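You operate a simulated robot arm through the tools that you are given. There is no shell and no other tool.

Carry out the task below with a simulated robot arm. There is one attempt and no reset: what you move stays moved.

Task
Mix a batch of filler and run it into cup J-27.
Fine: one pump of water, then one slide of powder; crank smooth; cup docked, spout over it, Feed once; no tint, its dial stays.

It is judged by the outcome, as a careful person would: the job done as asked, and still so three seconds after it is handed in. It fails if anything else is knocked over, pushed out of place, dropped, spilled or broken.

Robot
A 6-joint arm with a two-finger gripper, fixed in place. Base frame: the origin is on the floor under the middle of its stand, x ahead of it, y to its left, z up; the work surface is at about z = 0.8. Readings come in m, rad, newtons and seconds.
With the tool pointing down near the work surface it reaches from about 0.1 to 0.7 m from the base axis. Its first joint turns from -1.152 to 1.152 rad. Payload 2.45 kg.
Tool frame: the origin (TCP) lies between the finger pads and is the grasp point; the fingertips stand 0.03 m ahead of it; z points along the fingers, y is the line along which they close. The gripper opens to 0.106 m; its body begins 0.079 m behind the TCP.
Orientation is that of the tool frame in the base frame, as a unit quaternion [x, y, z, w]. With the fingers straight down and closing along the base's y, the tool's x points along the base's -x, its y along +y and its z along -z.

Tools
- The arm moves only by the tool send_rows. Its argument "deltas" is a list of rows, each a list of 7 numbers: the shift along the tool's x, y, z in units of 25 mm (1.0 is 25 mm), then the turn, a rotation vector about the tool's x, y, z in units of 4 degrees (1.0 is 4 degrees), then the opening in per cent of the stroke, from 0 (shut) to 100 (fully open). In form: [[tx, ty, tz, ax, ay, az, claw], ...]. A call has 1 to 20 rows; each row shifts and turns the commanded pose from where the row before left it, along the tool's axes as they then stand. A call with a number of a shift or a turn outside -1 to 1 is refused whole. Rows are played at 5 a second. More than 0.05 m and 0.15 rad between two rows, or a gripper value outside its range, and nothing of the call is played. Where a pose cannot be reached the arm comes as near as it can. A force on the tool above 40 N (or 10 N above the force at the start of the call, whichever is more), or a blocked arm, ends the call early, and 0.2 s more pass. Each finger travels about 0.153 m/s and halts on what it meets, pressing with about 31 N; the grip force reading is that of the motor and also rises with nothing between the fingers. The clock runs only during rows and for 0.2 s after the last one: add rows that do not move to give the fingers time. The reply holds the time, the measured pose of the TCP, the force on the tool along the base axes, the opening and the grip force, in the units named above and with some noise, with the torque about the TCP (base axes, N m) and any sound that the robot's microphone picked up.
- Cameras (640 x 400 px; columns grow to the right, rows downward): "scene" is fixed at [0.0549, 0.4056, 1.4157]; the picture's right is [-0.81, -0.59, 0.00], its down [-0.27, 0.37, -0.89] and it looks along [0.52, -0.72, -0.45] (base axes); focal length 339 px, centre (320, 200). "wrist" rides on the gripper at [0.076, -0.002, -0.106] in the tool frame; the picture's right is [0.02, 1.00, 0.00], its down [-0.78, 0.02, -0.62] and it looks along [-0.62, 0.01, 0.78] (tool axes); focal length 247 px, centre (320, 200). There is no depth. A picture from a camera that has moved, and an enlarged one, comes with that camera's place and axes in the base frame and with its lens.
- camera(camera): a new picture of that camera. No time passes.
- inspect(camera, box): a new picture of the part [left, top, right, bottom] of that camera's present view, enlarged. No time passes.
- finish_job(): hands the job in; it is judged then, once.

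Places have to be worked out from the pictures, the camera data and where the tool is seen. Open the gripper and draw the arm clear of the work before you hand the job in, unless the task says otherwise.

The tools are called as a command line: name --pt "numbers of a row" for each row, then --argument value for the rest, lists and objects as JSON in quotes. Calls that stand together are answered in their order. send_rows: Moves the arm, as the interface text tells. Its arguments: {"type":"object","properties":{"deltas":{"type":"array","items":{"type":"array","items":{"type":"number"}}}},"required":["deltas"]} The other tools are called the same way: camera (camera) takes a picture; inspect (camera, box) takes an enlarged picture of a part of a camera's view; finish_job () hands the job in.

At the start:

```text
t: 0.0
position: [0.2949, -0.2541, 1.2616]
ee_rot: [0.0, 1.0, 0.0, 0.001]
force: [-0.9, 0.1, 1.0]
wrist_torque: [-0.01, -0.03, -0.02]
width: 0.106
finger_force: 0.0
```

scene: 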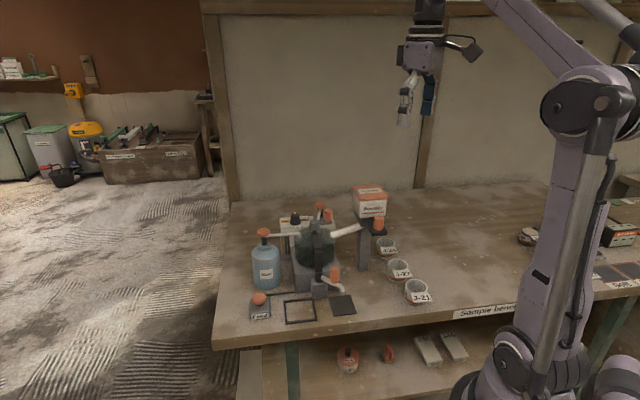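
wrist: 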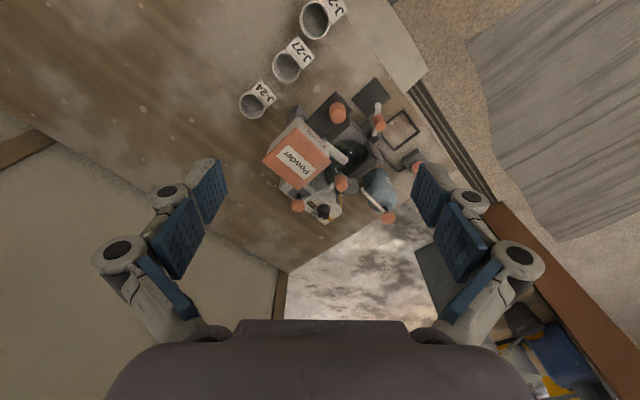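

I'll start by looking closely at the station from both cameras before moving anything.

inspect --camera "scene" --box '[230, 170, 450, 330]'

inspect --camera "wrist" --box '[220, 0, 460, 240]'

inspect --camera "scene" --box '[240, 190, 360, 265]'

inspect --camera "scene" --box '[240, 250, 360, 325]'

inspect --camera "scene" --box '[330, 170, 450, 245]'

```text
2.50 times, centred on (340, 250) of scene
camera zoom: at [0.0549, 0.4056, 1.4157], right [-0.81, -0.59, 0.0], down [-0.27, 0.37, -0.89], along [0.52, -0.72, -0.45], focal length 847 px, centre (270, 75)
```

zoom: 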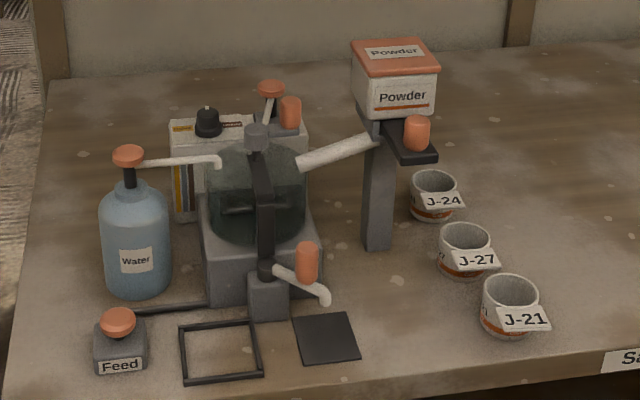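

```text
1.67 times, centred on (340, 120) of wrist
camera zoom: at [0.2188, -0.2562, 1.3677], right [-0.02, 1.0, 0.0], down [0.78, 0.02, 0.62], along [0.62, 0.01, -0.78], focal length 412 px, centre (287, 333)
```

zoom: 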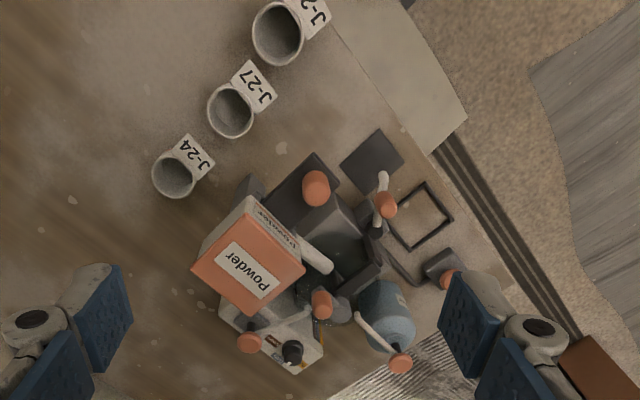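

```text
5.33 times, centred on (300, 228) of scene
camera zoom: at [0.0549, 0.4056, 1.4157], right [-0.81, -0.59, 0.0], down [-0.27, 0.37, -0.89], along [0.52, -0.72, -0.45], focal length 1806 px, centre (427, 53)
```

zoom: 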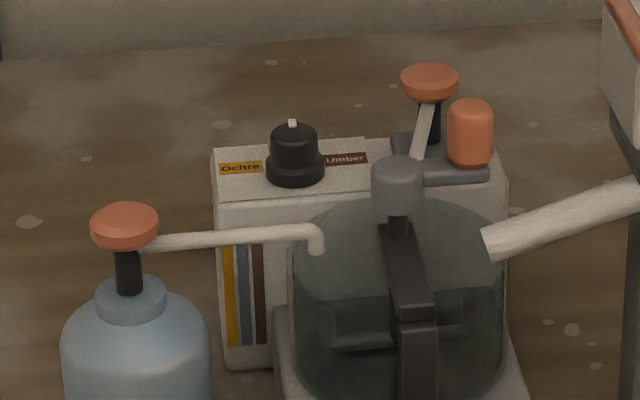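

```text
5.33 times, centred on (300, 288) of scene
camera zoom: at [0.0549, 0.4056, 1.4157], right [-0.81, -0.59, 0.0], down [-0.27, 0.37, -0.89], along [0.52, -0.72, -0.45], focal length 1806 px, centre (427, -267)
```

zoom: 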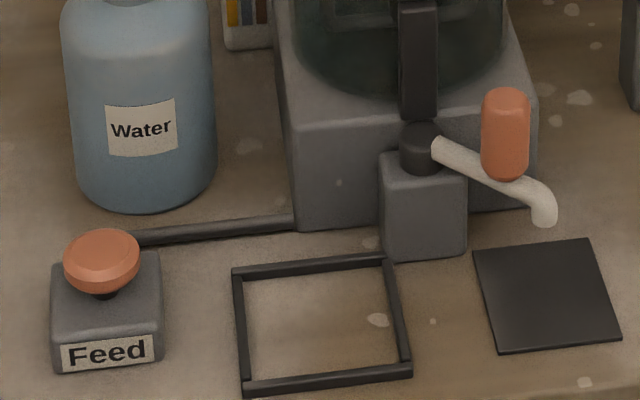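

```text
5.33 times, centred on (390, 208) of scene
camera zoom: at [0.0549, 0.4056, 1.4157], right [-0.81, -0.59, 0.0], down [-0.27, 0.37, -0.89], along [0.52, -0.72, -0.45], focal length 1806 px, centre (-53, 160)
```

zoom: 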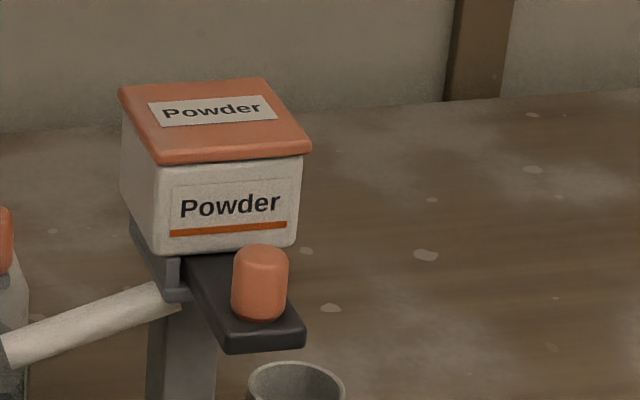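

The picture shows a water pump bottle, a powder hopper with a slide, a bowl with a crank, a swinging spout (parked over a dark pad), an empty square frame (about [0.46, -0.07]) that looks like the dock, the Feed button, and a tint box to leave alone. I'll move high and clear to view the station from its front side.

send_rows --pt "0.04 0.95 -0.12 0 0 0 100" --pt "0.04 0.95 -0.12 0 0 0 100" --pt "0.04 0.95 -0.12 0 0 0 100" --pt "0.04 0.95 -0.12 0 0 0 100" --pt "0.04 0.95 -0.12 0 0 0 100" --pt "0.04 0.95 -0.12 0 0 0 100" --pt "0.04 0.95 -0.12 0 0 0 100" --pt "0.04 0.95 -0.12 0 0 0 100" --pt "0.04 0.95 -0.12 0 0 0 100" --pt "0.04 0.95 -0.12 0 0 0 100" --pt "0.04 0.95 -0.12 0 0 0 100" --pt "0.04 0.95 -0.12 0 0 0 100" --pt "0 0.95 -0.12 0 0 0 100"

send_rows --pt "0 0 0 0 0 0.96 100" --pt "0 0 0 0 0 0.96 100" --pt "0 0 0 0 0 0.96 100" --pt "0 0 0 0 0 0.96 100" --pt "0 0 0 0 0 0.96 100" --pt "0 0 0 0 0 0.96 100" --pt "0 0 0 0 0 0.96 100" --pt "0 0 0 0 0 0.96 100" --pt "0 0 0 0 0 0.96 100" --pt "0 0 0 0 0 0.96 100" --pt "0 0 0 0 0 0.96 100" --pt "0 0 0 0 0 0.96 100"

camera --camera "wrist"

camera --camera "scene"

```text
t: 2.8
position: [0.2833, 0.053, 1.3017]
ee_rot: [0.0, 1.0, 0.0, 0.0]
force: [0.1, 0.7, -0.6]
wrist_torque: [-0.03, 0.03, -0.01]
width: 0.1061
finger_force: 0.1
```

```text
t: 5.4
position: [0.2831, 0.0544, 1.302]
ee_rot: [0.392, 0.92, 0.0, 0.0]
force: [-0.5, -0.1, -0.1]
wrist_torque: [-0.03, 0.0, -0.05]
width: 0.1061
finger_force: 0.1
```

```text
taken
camera wrist: at [0.2288, 0.1088, 1.4072], right [0.71, 0.71, 0.0], down [0.56, -0.55, 0.62], along [0.44, -0.44, -0.78], focal length 247 px, centre (320, 200)
```

wrist: 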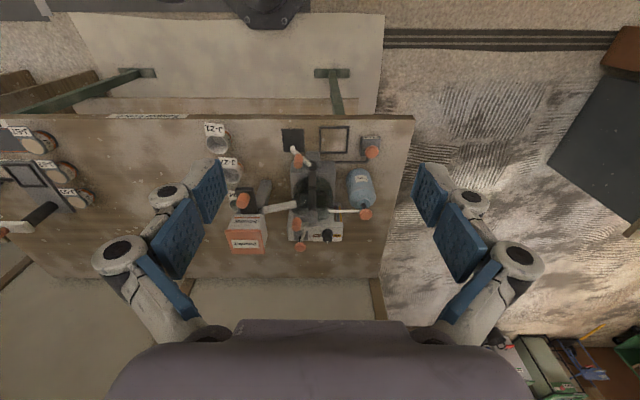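

```text
taken
```

scene: 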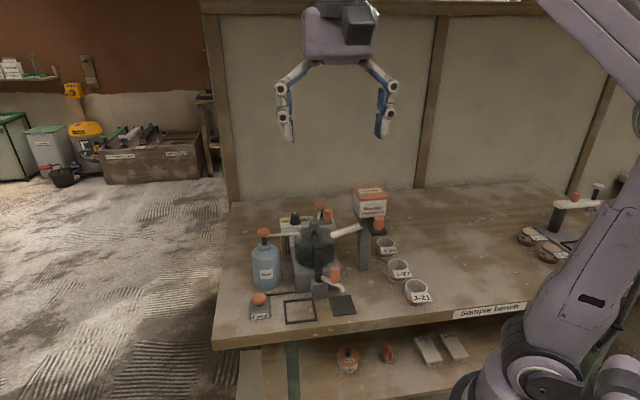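

The station is turned 45° to the base axes, with its front towards [-0.7, 0.7]. I'll enlarge several areas of this view.

inspect --camera "wrist" --box '[200, 110, 420, 260]'

inspect --camera "wrist" --box '[270, 120, 390, 195]'

inspect --camera "wrist" --box '[270, 185, 390, 260]'

inspect --camera "wrist" --box '[0, 110, 200, 240]'

inspect --camera "scene" --box '[500, 170, 640, 290]'

```text
2.67 times, centred on (310, 185) of wrist
camera zoom: at [0.2288, 0.1088, 1.4072], right [0.71, 0.71, 0.0], down [0.56, -0.55, 0.62], along [0.44, -0.44, -0.78], focal length 659 px, centre (347, 240)
```

zoom: 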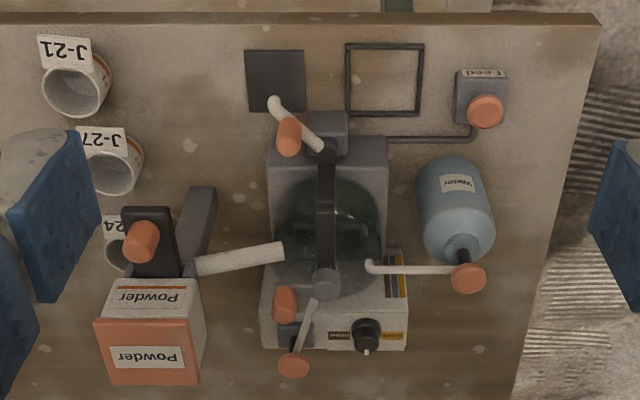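

```text
5.33 times, centred on (330, 158) of wrist
camera zoom: at [0.2288, 0.1088, 1.4072], right [0.71, 0.71, 0.0], down [0.56, -0.55, 0.62], along [0.44, -0.44, -0.78], focal length 1317 px, centre (267, 427)
```

zoom: 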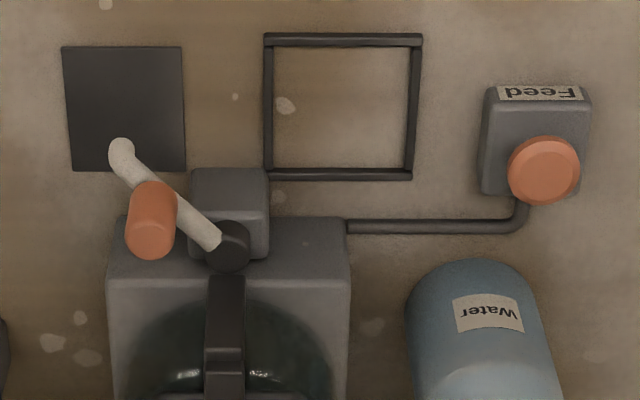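

```text
5.33 times, centred on (330, 222) of wrist
camera zoom: at [0.2288, 0.1088, 1.4072], right [0.71, 0.71, 0.0], down [0.56, -0.55, 0.62], along [0.44, -0.44, -0.78], focal length 1317 px, centre (267, 80)
```

zoom: 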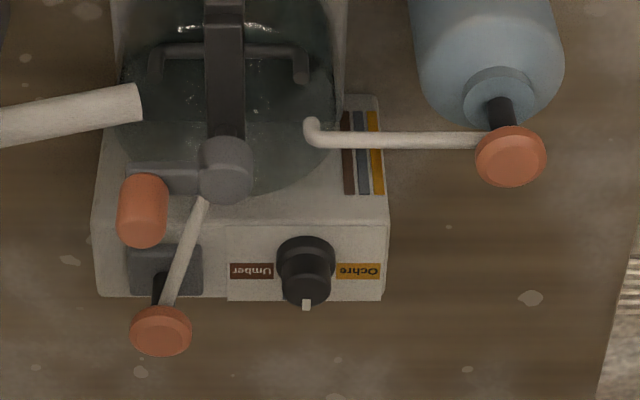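

```text
3.08 times, centred on (100, 175) of wrist
camera zoom: at [0.2288, 0.1088, 1.4072], right [0.71, 0.71, 0.0], down [0.56, -0.55, 0.62], along [0.44, -0.44, -0.78], focal length 760 px, centre (997, 277)
```

zoom: 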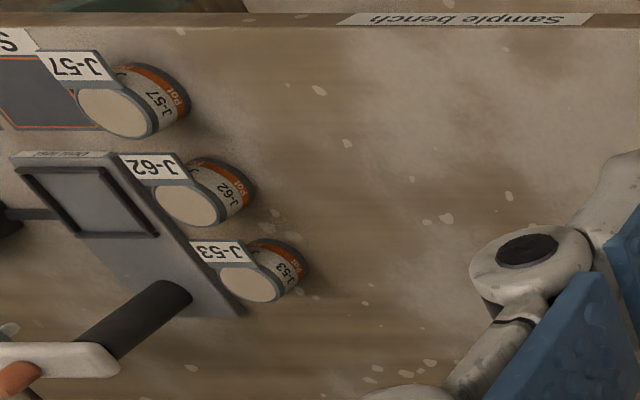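

```text
3.33 times, centred on (570, 230) of scene
camera zoom: at [0.0549, 0.4056, 1.4157], right [-0.81, -0.59, 0.0], down [-0.27, 0.37, -0.89], along [0.52, -0.72, -0.45], focal length 1129 px, centre (-513, 100)
```

zoom: 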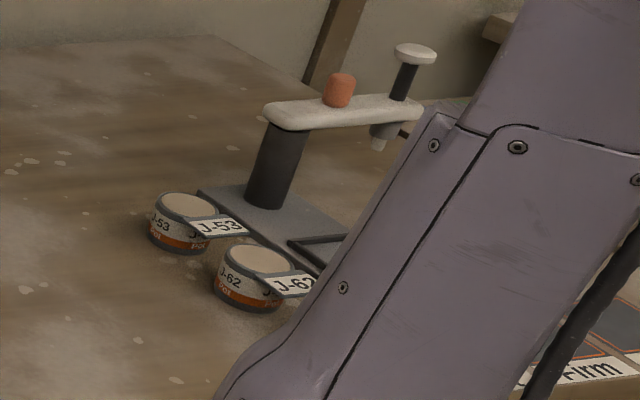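

Useful: the inspect zoom gives real detail. I'll zoom in on each part from both cameras to triangulate heights and positions accurately.

inspect --camera "wrist" --box '[220, 180, 284, 220]'

inspect --camera "scene" --box '[346, 185, 410, 225]'

inspect --camera "wrist" --box '[280, 195, 344, 235]'

inspect --camera "scene" --box '[286, 200, 350, 240]'

inspect --camera "wrist" --box '[280, 130, 344, 170]'

inspect --camera "scene" --box '[300, 260, 364, 300]'

inspect --camera "wrist" --box '[200, 140, 264, 180]'

inspect --camera "scene" --box '[370, 240, 434, 280]'

```text
10.00 times, centred on (252, 200) of wrist
camera zoom: at [0.2288, 0.1088, 1.4072], right [0.71, 0.71, 0.0], down [0.56, -0.55, 0.62], along [0.44, -0.44, -0.78], focal length 2470 px, centre (1000, 200)
```

zoom: 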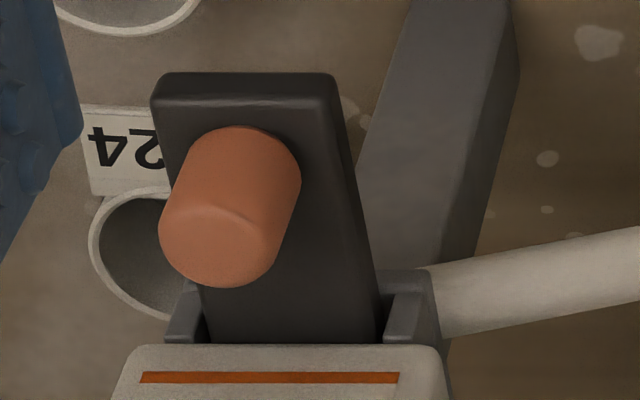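

```text
10.00 times, centred on (378, 205) of scene
camera zoom: at [0.0549, 0.4056, 1.4157], right [-0.81, -0.59, 0.0], down [-0.27, 0.37, -0.89], along [0.52, -0.72, -0.45], focal length 3386 px, centre (-260, 150)
```

zoom: 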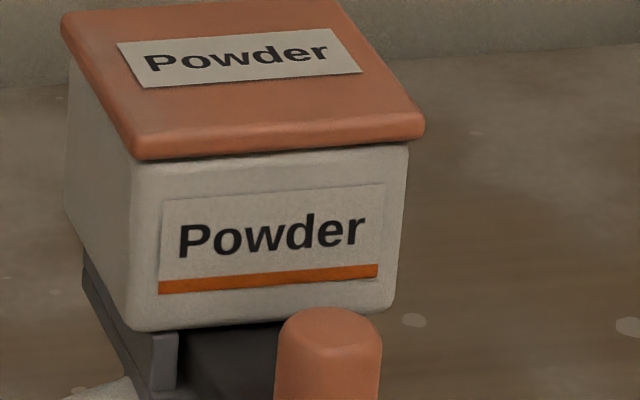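

```text
10.00 times, centred on (312, 215) of wrist
camera zoom: at [0.2288, 0.1088, 1.4072], right [0.71, 0.71, 0.0], down [0.56, -0.55, 0.62], along [0.44, -0.44, -0.78], focal length 2470 px, centre (400, 50)
```

zoom: 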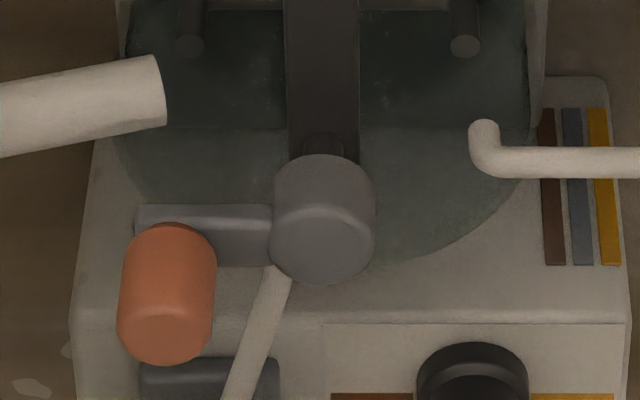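

```text
10.00 times, centred on (318, 220) of scene
camera zoom: at [0.0549, 0.4056, 1.4157], right [-0.81, -0.59, 0.0], down [-0.27, 0.37, -0.89], along [0.52, -0.72, -0.45], focal length 3386 px, centre (340, 0)
```

zoom: 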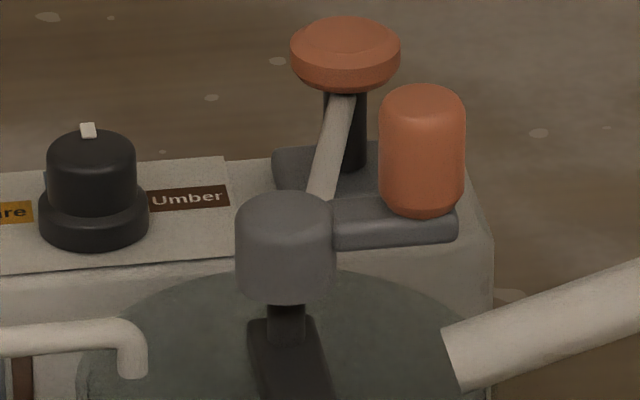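

```text
10.00 times, centred on (312, 150) of wrist
camera zoom: at [0.2288, 0.1088, 1.4072], right [0.71, 0.71, 0.0], down [0.56, -0.55, 0.62], along [0.44, -0.44, -0.78], focal length 2470 px, centre (400, 700)
```

zoom: 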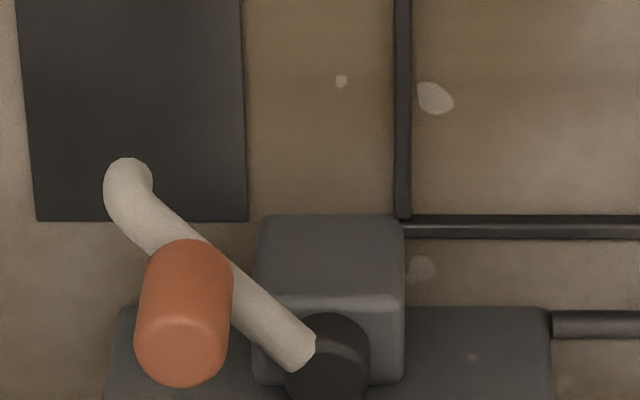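

```text
10.00 times, centred on (332, 280) of scene
camera zoom: at [0.0549, 0.4056, 1.4157], right [-0.81, -0.59, 0.0], down [-0.27, 0.37, -0.89], along [0.52, -0.72, -0.45], focal length 3386 px, centre (200, -600)
```

zoom: 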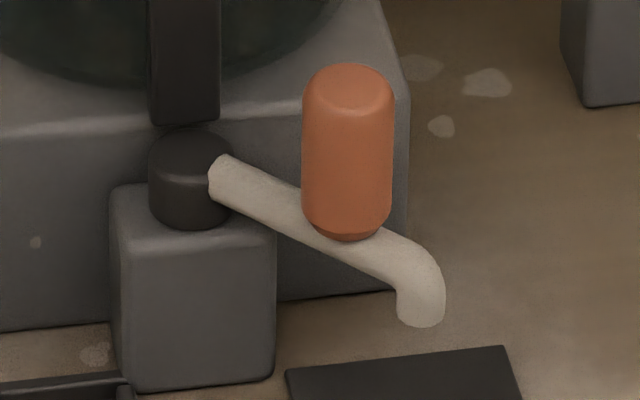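

```text
10.00 times, centred on (232, 160) of wrist
camera zoom: at [0.2288, 0.1088, 1.4072], right [0.71, 0.71, 0.0], down [0.56, -0.55, 0.62], along [0.44, -0.44, -0.78], focal length 2470 px, centre (1200, 600)
```

zoom: 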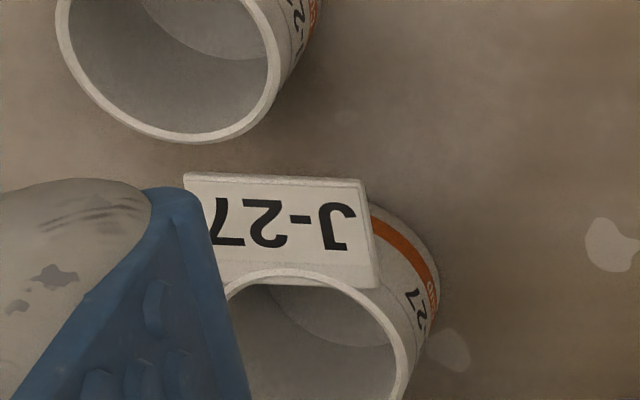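

```text
10.00 times, centred on (402, 260) of scene
camera zoom: at [0.0549, 0.4056, 1.4157], right [-0.81, -0.59, 0.0], down [-0.27, 0.37, -0.89], along [0.52, -0.72, -0.45], focal length 3386 px, centre (-500, -400)
```

zoom: 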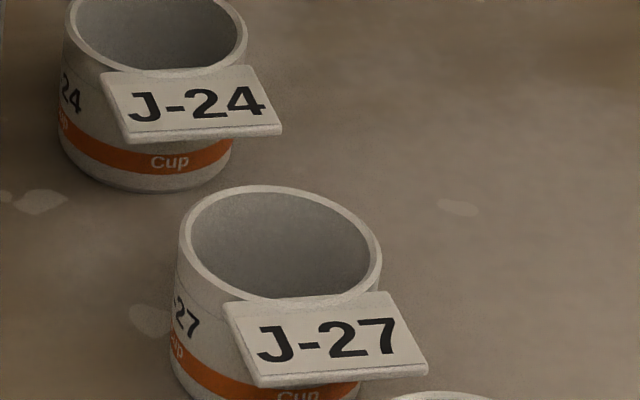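

Both cameras agree well: water pump head at about [0.578, -0.085, 0.975], powder knob at about [0.337, -0.214] with its top at z = 1.036, crank handle at about [0.467, -0.198] with its top at z = 1.019, and cup J-27 at about [0.3125, -0.303]. I'll square the tool to the station and move above the water pump for a closer look.

send_rows --pt "0 0 0 0 0 -0.27 100" --pt "-0.945 0.336 0.53 0 0 0 100" --pt "-0.945 0.336 0.53 0 0 0 100" --pt "-0.945 0.336 0.53 0 0 0 100" --pt "-0.945 0.336 0.53 0 0 0 100" --pt "-0.945 0.336 0.53 0 0 0 100" --pt "-0.945 0.336 0.53 0 0 0 100" --pt "-0.945 0.336 0.53 0 0 0 100" --pt "-0.945 0.336 0.53 0 0 0 100" --pt "-0.945 0.336 0.53 0 0 0 100" --pt "-0.945 0.336 0.53 0 0 0 100" --pt "-0.945 0.336 0.53 0 0 0 100" --pt "-0.945 0.336 0.53 0 0 0 100" --pt "-0.945 0.336 0.53 0 0 0 100" --pt "0 0 0 0 0 0 100"

camera --camera "wrist"

camera --camera "scene"

```text
t: 8.6
position: [0.5774, -0.0859, 1.1298]
ee_rot: [0.383, 0.924, 0.0, 0.0]
force: [-0.2, -0.4, 0.4]
wrist_torque: [0.03, 0.04, -0.01]
width: 0.106
finger_force: 0.1
```

```text
taken
camera wrist: at [0.5226, -0.0328, 1.2351], right [0.69, 0.72, 0.0], down [0.57, -0.54, 0.62], along [0.45, -0.43, -0.78], focal length 247 px, centre (320, 200)
```

wrist: 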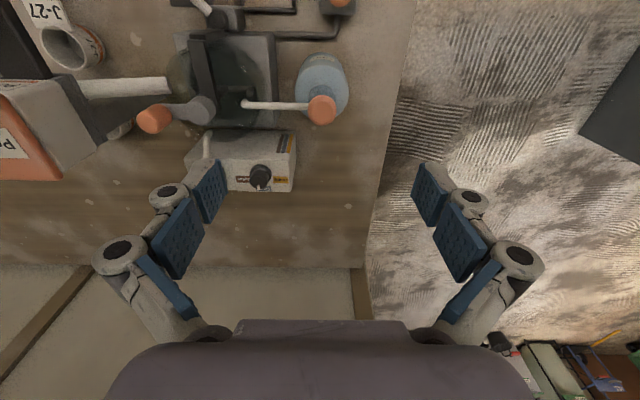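

```text
taken
```

scene: 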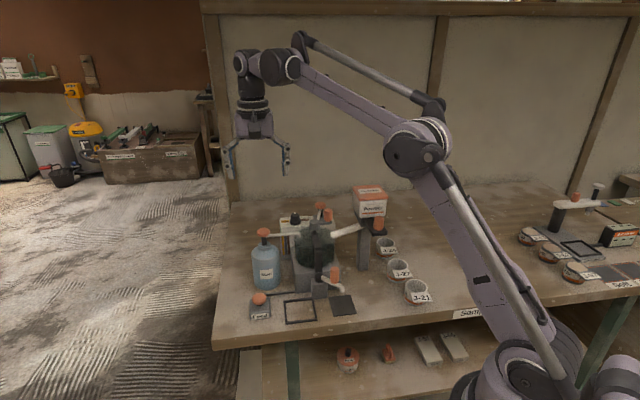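

The pump head shows near the picture's centre column, so the sideways estimate is good. I'll zoom in to fix its height and depth.

inspect --camera "wrist" --box '[290, 85, 354, 125]'

inspect --camera "scene" --box '[240, 215, 304, 255]'

inspect --camera "wrist" --box '[130, 60, 290, 160]'

```text
10.00 times, centred on (322, 105) of wrist
camera zoom: at [0.5226, -0.0328, 1.2351], right [0.69, 0.72, 0.0], down [0.57, -0.54, 0.62], along [0.45, -0.43, -0.78], focal length 2470 px, centre (300, 1150)
```

zoom: 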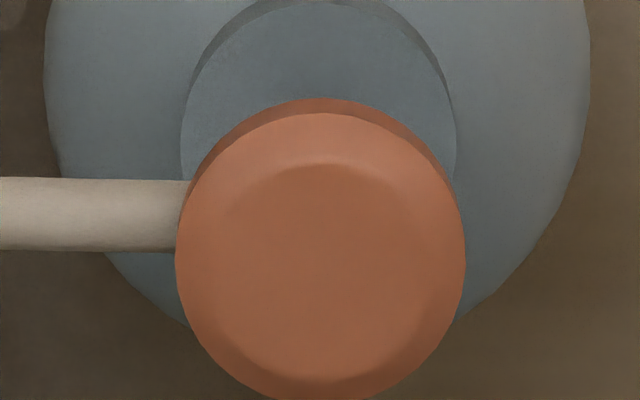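

```text
10.00 times, centred on (272, 235) of scene
camera zoom: at [0.0549, 0.4056, 1.4157], right [-0.81, -0.59, 0.0], down [-0.27, 0.37, -0.89], along [0.52, -0.72, -0.45], focal length 3386 px, centre (800, -150)
```

zoom: 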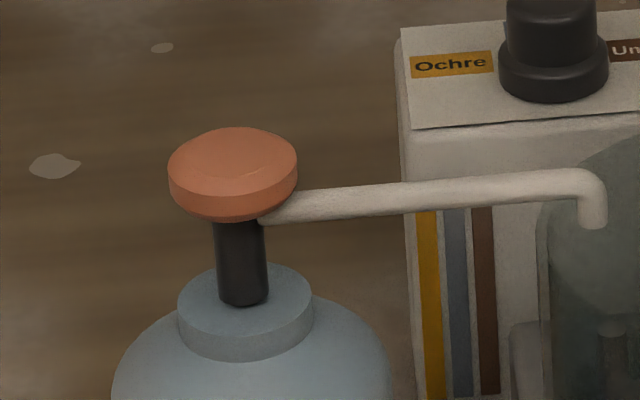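

```text
4.00 times, centred on (210, 110) of wrist
camera zoom: at [0.5226, -0.0328, 1.2351], right [0.69, 0.72, 0.0], down [0.57, -0.54, 0.62], along [0.45, -0.43, -0.78], focal length 988 px, centre (760, 560)
```

zoom: 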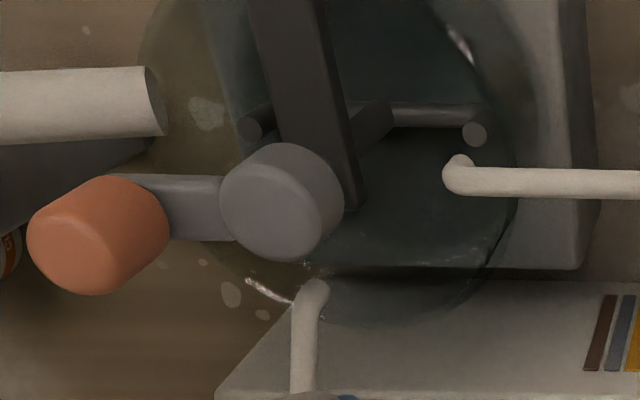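

Combining the three views, I put the pump head at s≈0.351, b≈0.484 (base [0.590, -0.094]) with its top at z≈0.965. I'll shut the fingers and come down to about 2.5 cm above it to check alignment.

send_rows --pt "-0.6 0.14 0 0 0 0 0" --pt "0 0 0 0 0 0 0" --pt "0 0 0.88 0 0 0 0" --pt "0 0 0.88 0 0 0 0" --pt "0 0 0.88 0 0 0 0" --pt "0 0 0.88 0 0 0 0" --pt "0 0 0.88 0 0 0 0" --pt "0 0 0 0 0 0 0"

camera --camera "wrist"

inspect --camera "scene" --box '[220, 160, 332, 230]'

inspect --camera "scene" --box '[240, 200, 320, 250]'

```text
t: 10.4
position: [0.5883, -0.0958, 1.0181]
ee_rot: [0.383, 0.924, -0.001, 0.0]
force: [0.5, 1.0, 0.3]
wrist_torque: [0.01, -0.01, -0.02]
width: 0.0
finger_force: 28.5
```

```text
taken
camera wrist: at [0.5333, -0.0415, 1.1239], right [0.69, 0.72, 0.0], down [0.57, -0.54, 0.62], along [0.45, -0.43, -0.78], focal length 247 px, centre (320, 200)
```

wrist: 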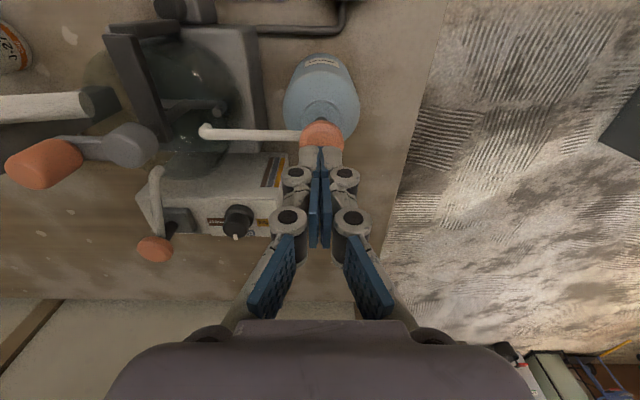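

```text
5.71 times, centred on (276, 195) of scene
camera zoom: at [0.0549, 0.4056, 1.4157], right [-0.81, -0.59, 0.0], down [-0.27, 0.37, -0.89], along [0.52, -0.72, -0.45], focal length 1935 px, centre (571, 229)
```

zoom: 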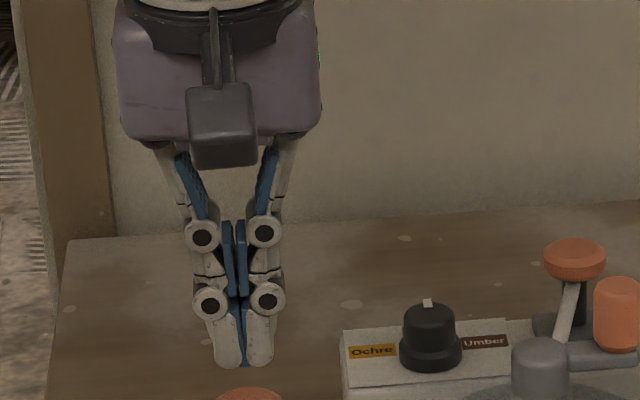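

```text
8.00 times, centred on (280, 225) of scene
camera zoom: at [0.0549, 0.4056, 1.4157], right [-0.81, -0.59, 0.0], down [-0.27, 0.37, -0.89], along [0.52, -0.72, -0.45], focal length 2709 px, centre (640, 0)
```

zoom: 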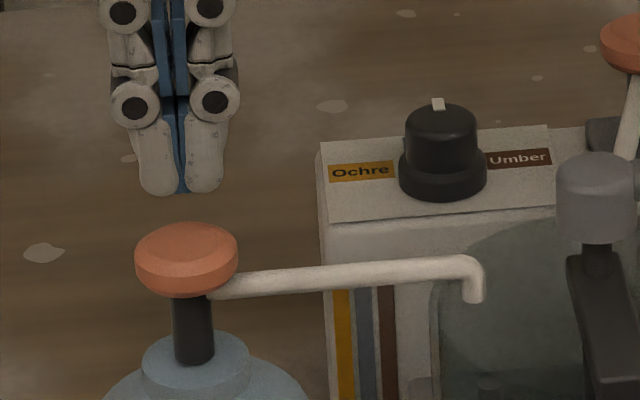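

Tips are at z≈0.988 and the pump head is directly under them in both views. I'll lower slowly to contact and watch the force.

send_rows --pt "0 0 0.3 0 0 0 0" --pt "0 0 0.3 0 0 0 0" --pt "0 0 0.2 0 0 0 0" --pt "0 0 0.2 0 0 0 0" --pt "0 0 0 0 0 0 0"

inspect --camera "scene" --box '[240, 200, 320, 250]'

```text
t: 11.6
position: [0.59, -0.0939, 0.9939]
ee_rot: [0.383, 0.924, 0.0, 0.0]
force: [-0.4, -0.1, -0.7]
wrist_torque: [0.01, -0.01, 0.0]
width: 0.0
finger_force: 28.4
```

```text
8.00 times, centred on (280, 225) of scene
camera zoom: at [0.0549, 0.4056, 1.4157], right [-0.81, -0.59, 0.0], down [-0.27, 0.37, -0.89], along [0.52, -0.72, -0.45], focal length 2709 px, centre (640, 0)
```

zoom: 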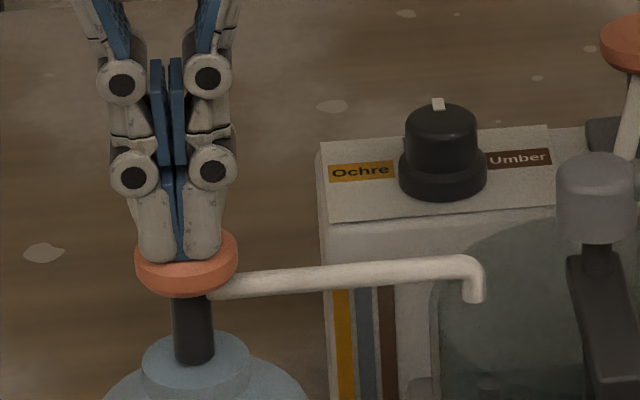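

Tips are just touching the pump head, well centred. Now one full press, in small steps with the force limit as guard.

send_rows --pt "0 0 0.2 0 0 0 0" --pt "0 0 0.2 0 0 0 0" --pt "0 0 0.2 0 0 0 0" --pt "0 0 0.2 0 0 0 0"

inspect --camera "scene" --box '[240, 200, 320, 250]'

```text
t: 12.5
position: [0.5897, -0.0936, 0.9808]
ee_rot: [0.383, 0.924, 0.0, 0.002]
force: [-0.7, 1.4, 13.0]
wrist_torque: [0.04, 0.04, 0.0]
width: 0.0057
finger_force: 28.7
stopped in row 4: the force on the tool passed its limit at 50 N (the readings are from after the stop); the commanded pose is now the measured one
```

```text
8.00 times, centred on (280, 225) of scene
camera zoom: at [0.0546, 0.4056, 1.4157], right [-0.81, -0.59, 0.0], down [-0.26, 0.37, -0.89], along [0.52, -0.72, -0.45], focal length 2709 px, centre (640, 0)
```

zoom: 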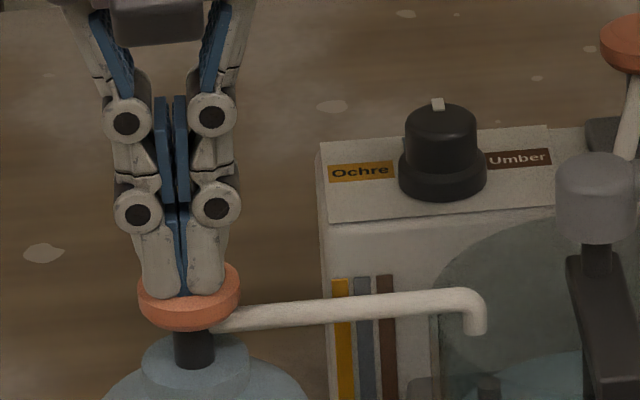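

The pump went down about 13 mm to its stop and the bowl now shows a pale-blue layer. I'll lift straight up off the pump.

send_rows --pt "0 0 -0.4 0 0 0 0" --pt "0 0 -0.4 0 0 0 0" --pt "0 0 -0.8 0 0 0 0" --pt "0 0 -0.9 0 0 0 0" --pt "0 0 -0.9 0 0 0 0" --pt "0 0 -0.9 0 0 0 0" --pt "0 0 -0.9 0 0 0 0" --pt "0 0 0 0 0 0 0"

inspect --camera "scene" --box '[230, 190, 390, 290]'

inspect --camera "wrist" --box '[100, 0, 420, 200]'

```text
t: 14.3
position: [0.5889, -0.0931, 1.1089]
ee_rot: [0.382, 0.924, 0.0, 0.002]
force: [0.0, 0.0, -0.5]
wrist_torque: [0.02, 0.01, 0.01]
width: 0.0
finger_force: 29.0
```

```text
4.00 times, centred on (310, 240) of scene
camera zoom: at [0.0549, 0.4056, 1.4157], right [-0.81, -0.59, 0.0], down [-0.27, 0.37, -0.89], along [0.52, -0.72, -0.45], focal length 1354 px, centre (360, 40)
```

zoom: 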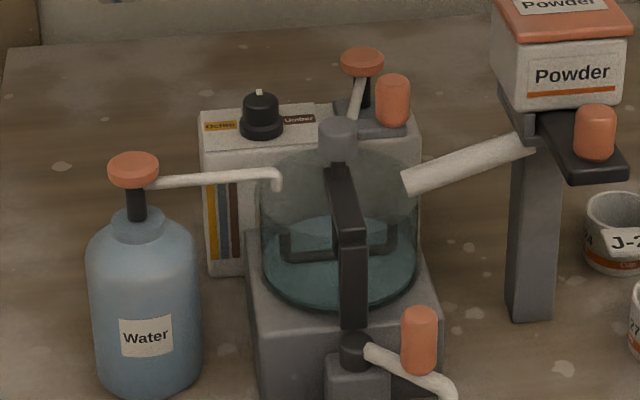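

```text
2.00 times, centred on (260, 100) of wrist
camera zoom: at [0.5325, -0.0397, 1.2144], right [0.69, 0.72, 0.0], down [0.56, -0.54, 0.62], along [0.45, -0.43, -0.78], focal length 494 px, centre (440, 400)
```

zoom: 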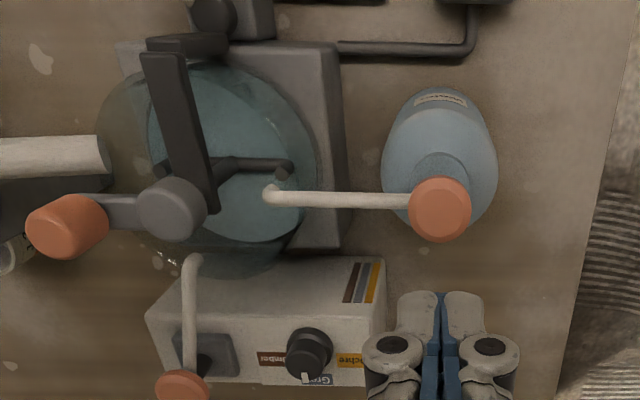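

One pump of water is in and the pump head has sprung back. Next I'll go up and across to look at the powder slide from close above.

send_rows --pt "0 0 -0.9 0 0 0 0" --pt "0 0 -0.9 0 0 0 0" --pt "0.341 -0.892 -0.024 0 0 0 30" --pt "0.341 -0.892 -0.024 0 0 0 50" --pt "0.341 -0.892 -0.024 0 0 0 50" --pt "0.341 -0.892 -0.024 0 0 0 50" --pt "0.341 -0.892 -0.024 0 0 0 50" --pt "0.341 -0.892 -0.024 0 0 0 50" --pt "0.341 -0.892 -0.024 0 0 0 50" --pt "0.341 -0.892 -0.024 0 0 0 50" --pt "0.341 -0.892 -0.024 0 0 0 50" --pt "0.341 -0.892 -0.024 0 0 0 50" --pt "0.341 -0.892 -0.024 0 0 0 50" --pt "0.341 -0.892 -0.024 0 0 0 50" --pt "0 0 0 0 0 0 50"

camera --camera "wrist"

camera --camera "scene"

```text
t: 17.5
position: [0.4428, -0.2588, 1.2113]
ee_rot: [0.383, 0.924, 0.0, 0.0]
force: [-0.7, -0.3, 0.2]
wrist_torque: [0.0, 0.05, 0.03]
width: 0.0529
finger_force: 0.1
out of reach, approached as far as the arm can: row 6, 7, 8, 9, 10, 11, 12, 13, 14
```

```text
taken
camera wrist: at [0.3878, -0.2056, 1.3175], right [0.69, 0.72, 0.0], down [0.56, -0.54, 0.62], along [0.45, -0.43, -0.78], focal length 247 px, centre (320, 200)
```

wrist: 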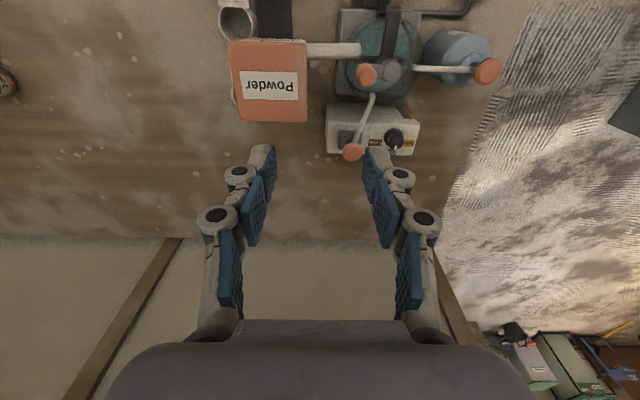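

```text
taken
```

scene: 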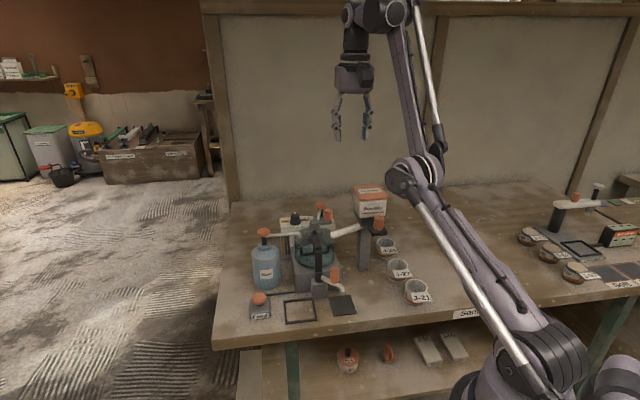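

The row limit "out of reach" came up: raising the tool that far out straightened the arm and it folded the other way at the elbow. Nothing was touched; I'll check the commanded pose with a few still rows before correcting.

send_rows --pt "0 0 0 0 0 0 50"

camera --camera "scene"

```text
t: 17.9
position: [0.4428, -0.2586, 1.2121]
ee_rot: [0.383, 0.924, 0.0, 0.001]
force: [0.1, 0.5, 0.2]
wrist_torque: [0.0, 0.03, -0.01]
width: 0.0529
finger_force: 0.1
```

```text
taken
```

scene: 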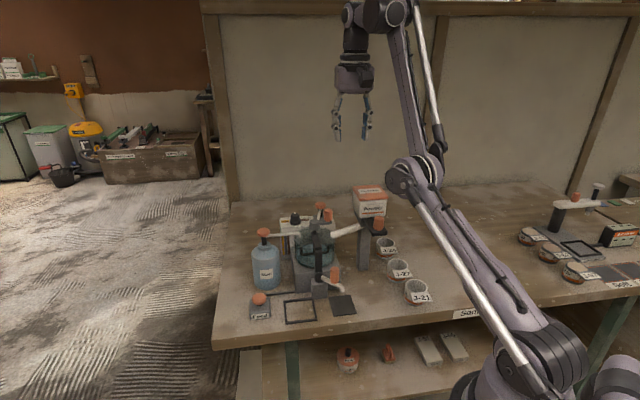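

The commanded pose is back at the measured one. The elbow has folded below the shoulder–wrist line, so I'll extend outward/upward to straighten it and then retract, checking which way it folds.

send_rows --pt "-0.967 0.2535 -1 0 0 0 50" --pt "-0.967 0.2535 -1 0 0 0 50"

camera --camera "scene"

```text
t: 18.5
position: [0.4589, -0.2675, 1.229]
ee_rot: [0.382, 0.924, 0.0, 0.002]
force: [0.2, -0.3, -1.2]
wrist_torque: [0.04, 0.03, 0.0]
width: 0.0529
finger_force: 0.1
out of reach, approached as far as the arm can: row 1, 2
```

```text
taken
```

scene: 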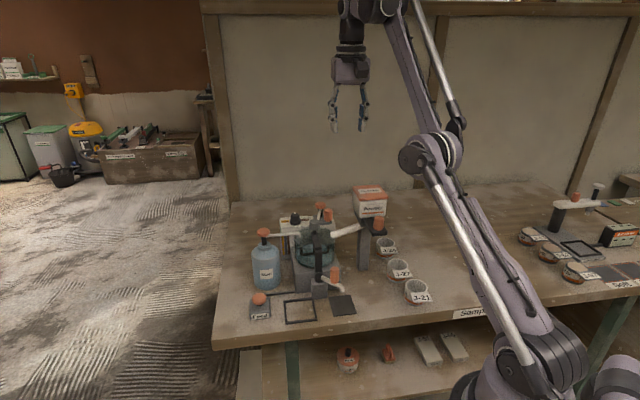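

The elbow looks nearly straight now. I'll retract radially and see which way it folds.

send_rows --pt "0.967 -0.2535 0 0 0 0 50" --pt "0.967 -0.2535 0 0 0 0 50" --pt "0.967 -0.2535 0 0 0 0 50"

camera --camera "scene"

```text
t: 19.3
position: [0.4221, -0.2437, 1.2517]
ee_rot: [0.381, 0.924, 0.001, 0.001]
force: [0.0, 0.0, 0.3]
wrist_torque: [-0.03, 0.01, 0.0]
width: 0.0531
finger_force: 0.0
out of reach, approached as far as the arm can: row 2, 3
```

```text
taken
```

scene: 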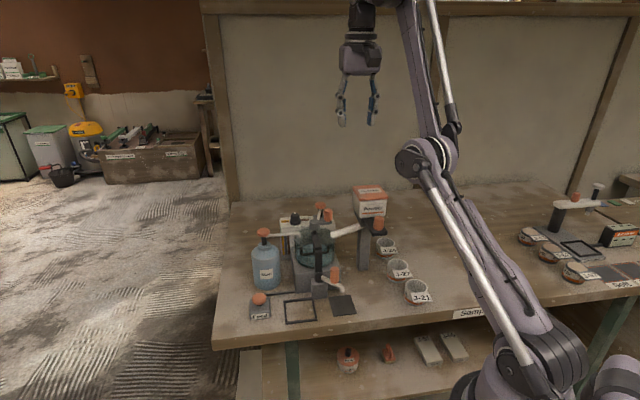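

It is still on the wrong side of straight (elbow limit reached). I'll try overshooting the straight position once and retract along the arm's own direction.

send_rows --pt "-0.967 0.2535 -1 0 0 0 50" --pt "-0.967 0.2535 -1 0 0 0 50" --pt "-0.967 0.2535 -1 0 0 0 50" --pt "0.967 -0.2535 1 0 0 0 50" --pt "0.967 -0.2535 1 0 0 0 50" --pt "0.967 -0.2535 1 0 0 0 50" --pt "0.967 -0.2535 1 0 0 0 50"

camera --camera "scene"

```text
t: 20.9
position: [0.4388, -0.2522, 1.2247]
ee_rot: [0.383, 0.924, 0.001, 0.001]
force: [0.1, -0.1, 0.1]
wrist_torque: [0.0, -0.02, 0.03]
width: 0.0527
finger_force: 0.1
out of reach, approached as far as the arm can: row 1, 2, 3, 4, 5, 6, 7
```

```text
taken
```

scene: 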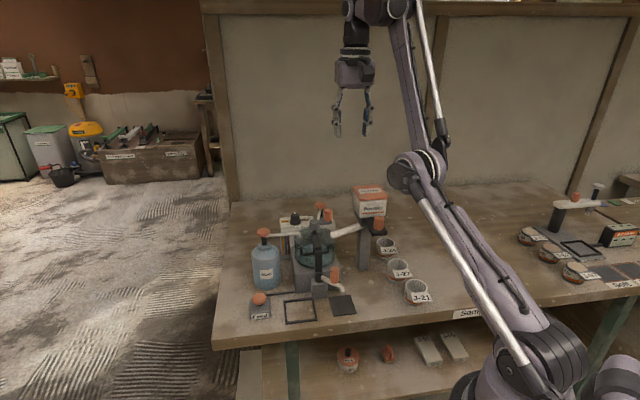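

Still on the wrong side. I'll extend in smaller steps toward straight, so the solver can follow, and look at the elbow.

send_rows --pt "-0.387 0.101 -0.4 0 0 0 50" --pt "-0.387 0.101 -0.4 0 0 0 50" --pt "-0.387 0.101 -0.4 0 0 0 50" --pt "-0.387 0.101 -0.4 0 0 0 50" --pt "0 0 0 0 0 0 50" --pt "0 0 0 0 0 0 50"

inspect --camera "scene" --box '[320, 0, 640, 400]'

```text
t: 22.3
position: [0.4522, -0.26, 1.2378]
ee_rot: [0.382, 0.924, 0.0, 0.002]
force: [0.1, 0.0, 1.2]
wrist_torque: [0.02, 0.02, -0.02]
width: 0.053
finger_force: 0.0
out of reach, approached as far as the arm can: row 2, 3, 4
```

```text
1.00 times, centred on (480, 200) of scene (not enlarged: the box is as wide or as high as the picture)
camera zoom: at [0.0549, 0.4056, 1.4157], right [-0.81, -0.59, 0.0], down [-0.27, 0.37, -0.89], along [0.52, -0.72, -0.45], focal length 339 px, centre (160, 200)
```

zoom: 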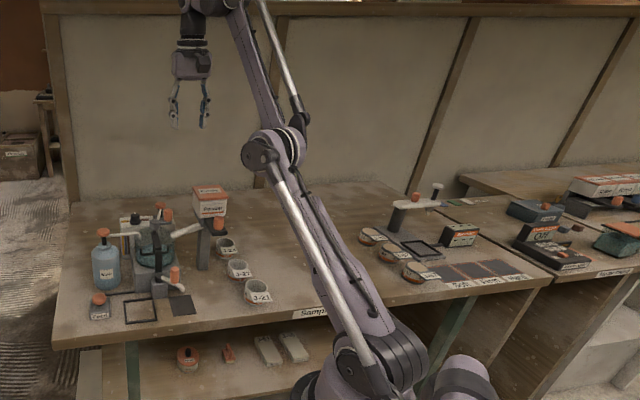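

The arm is now essentially straight. Moving the wrist downward along its reach sphere should bend the elbow upward (raising it did the opposite), so I'll move out-and-down in the free space above the back of the bench.

send_rows --pt "-0.529 0.143 0.944 0 0 0 50" --pt "-0.529 0.143 0.944 0 0 0 50" --pt "-0.529 0.143 0.944 0 0 0 50" --pt "-0.529 0.143 0.944 0 0 0 50" --pt "-0.4 0.108 0.8 0 0 0 50"

camera --camera "scene"

```text
t: 23.5
position: [0.5082, -0.2951, 1.1237]
ee_rot: [0.383, 0.924, 0.001, 0.002]
force: [-1.4, 0.0, -0.7]
wrist_torque: [-0.04, 0.03, 0.0]
width: 0.0533
finger_force: 0.0
```

```text
taken
```

scene: 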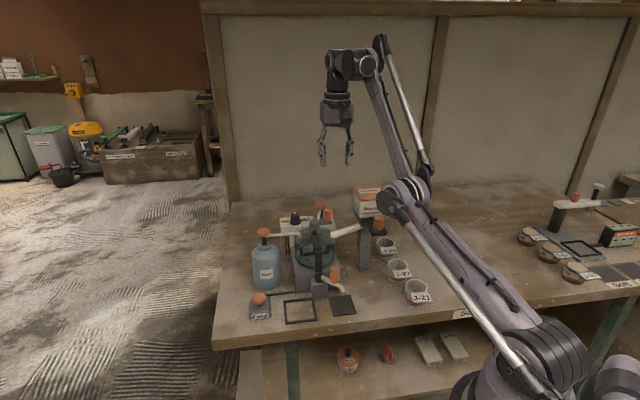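

Elbow is still on the low side. The original flip happened when a step grazed just past full reach, so I'll mirror that: raise about 42 mm here, then retract.

send_rows --pt "0 0 -0.84 0 0 0 50" --pt "0 0 -0.84 0 0 0 50" --pt "0.923 -0.249 0 0 0 0 50" --pt "0.923 -0.249 0 0 0 0 50" --pt "0.923 -0.249 0 0 0 0 50"

camera --camera "scene"

```text
t: 24.7
position: [0.4598, -0.264, 1.1723]
ee_rot: [0.382, 0.924, 0.001, 0.0]
force: [0.4, -0.6, 0.2]
wrist_torque: [0.03, 0.01, -0.01]
width: 0.0529
finger_force: 0.1
out of reach, approached as far as the arm can: row 5
```

```text
taken
```

scene: 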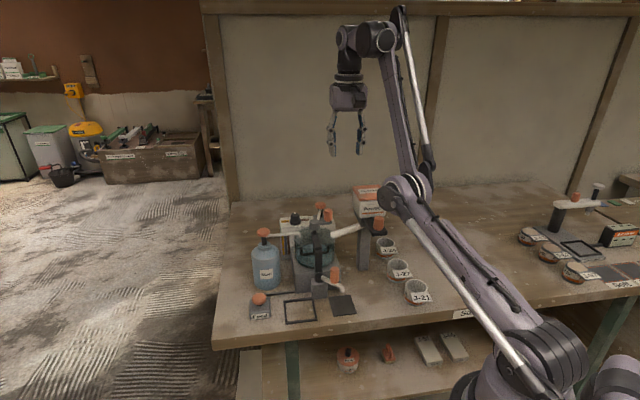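

Still low. I'll push outward past straight repeatedly with full-size steps (each just saturates at full reach, free air around) and see whether the elbow crosses over.

send_rows --pt "-0.967 0.2535 -1 0 0 0 50" --pt "-0.967 0.2535 -1 0 0 0 50" --pt "-0.967 0.2535 -1 0 0 0 50" --pt "-0.967 0.2535 -1 0 0 0 50" --pt "-0.967 0.2535 -1 0 0 0 50" --pt "-0.967 0.2535 -1 0 0 0 50" --pt "-0.967 0.2535 -1 0 0 0 50" --pt "-0.967 0.2535 -1 0 0 0 50"

camera --camera "scene"

```text
t: 26.5
position: [0.4826, -0.2794, 1.203]
ee_rot: [0.383, 0.924, 0.001, 0.002]
force: [0.3, 0.2, 0.3]
wrist_torque: [-0.03, -0.01, 0.04]
width: 0.0531
finger_force: 0.1
out of reach, approached as far as the arm can: row 2, 3, 4, 5, 6, 7, 8
```

```text
taken
```

scene: 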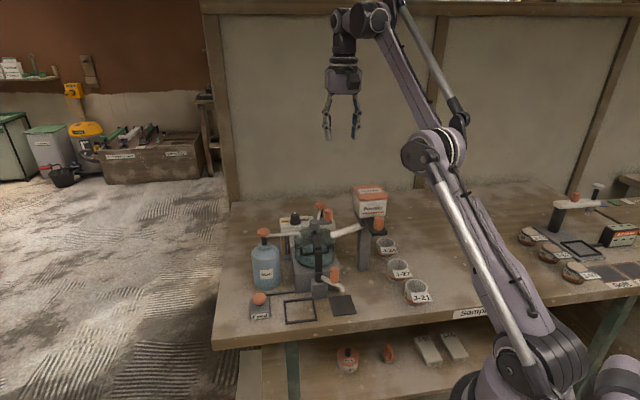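

Elbow looks about straight, perhaps slightly high. I'll retract a little along the arm direction and check.

send_rows --pt "0.7 -0.183 0.72 0 0 0 50" --pt "0.7 -0.183 0.72 0 0 0 50"

camera --camera "scene"

```text
t: 27.1
position: [0.4585, -0.2663, 1.1695]
ee_rot: [0.382, 0.924, 0.0, 0.001]
force: [-0.2, 0.0, 0.0]
wrist_torque: [0.01, 0.01, 0.02]
width: 0.0529
finger_force: 0.1
out of reach, approached as far as the arm can: row 2
```

```text
taken
```

scene: 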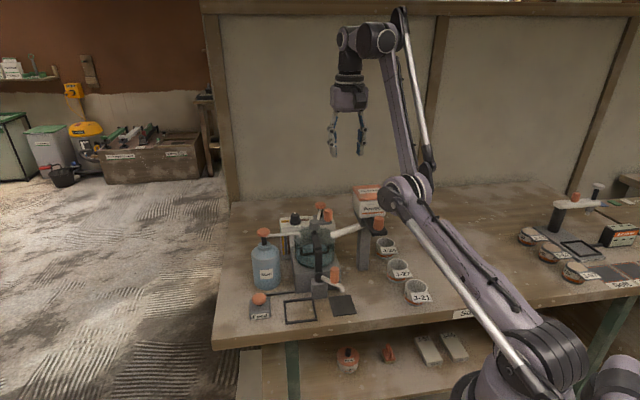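

The elbow keeps folding low when I only translate. Tilting the tool inward about the wrist while at full stretch should bias the elbow upward, so I'll extend and then swing the fingers toward the base in small turns.

send_rows --pt "-0.967 0.2535 -1 0 0 0 50" --pt "-0.967 0.2535 -1 0 0 0 50" --pt "-0.967 0.2535 -1 0 0 0 50" --pt "-0.967 0.2535 -1 0 0 0 50" --pt "0.5 -0.135 -0.12 0.2588 0.966 0 50" --pt "0.5 -0.135 -0.12 0.2588 0.966 0 50" --pt "0.5 -0.135 -0.12 0.2588 0.966 0 50" --pt "0.5 -0.135 -0.12 0.2588 0.966 0 50" --pt "0.5 -0.135 -0.12 0.2588 0.966 0 50" --pt "0.5 -0.135 -0.12 0.2588 0.966 0 50"

camera --camera "scene"

```text
t: 29.2
position: [0.418, -0.2414, 1.2082]
ee_rot: [0.381, 0.909, 0.021, -0.168]
force: [5.0, 1.1, -6.7]
wrist_torque: [-0.41, 0.41, -0.24]
width: 0.0528
finger_force: 0.0
out of reach, approached as far as the arm can: row 2, 3, 4, 5, 6, 8, 10
stopped in row 10: the force on the tool passed its limit at 118 N (the readings are from after the stop); the commanded pose is now the measured one
```

```text
taken
```

scene: 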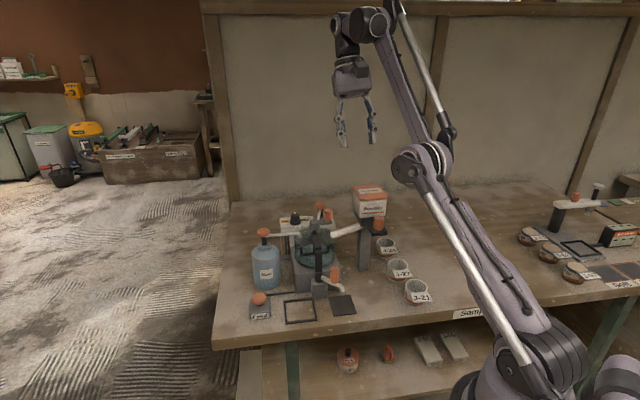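

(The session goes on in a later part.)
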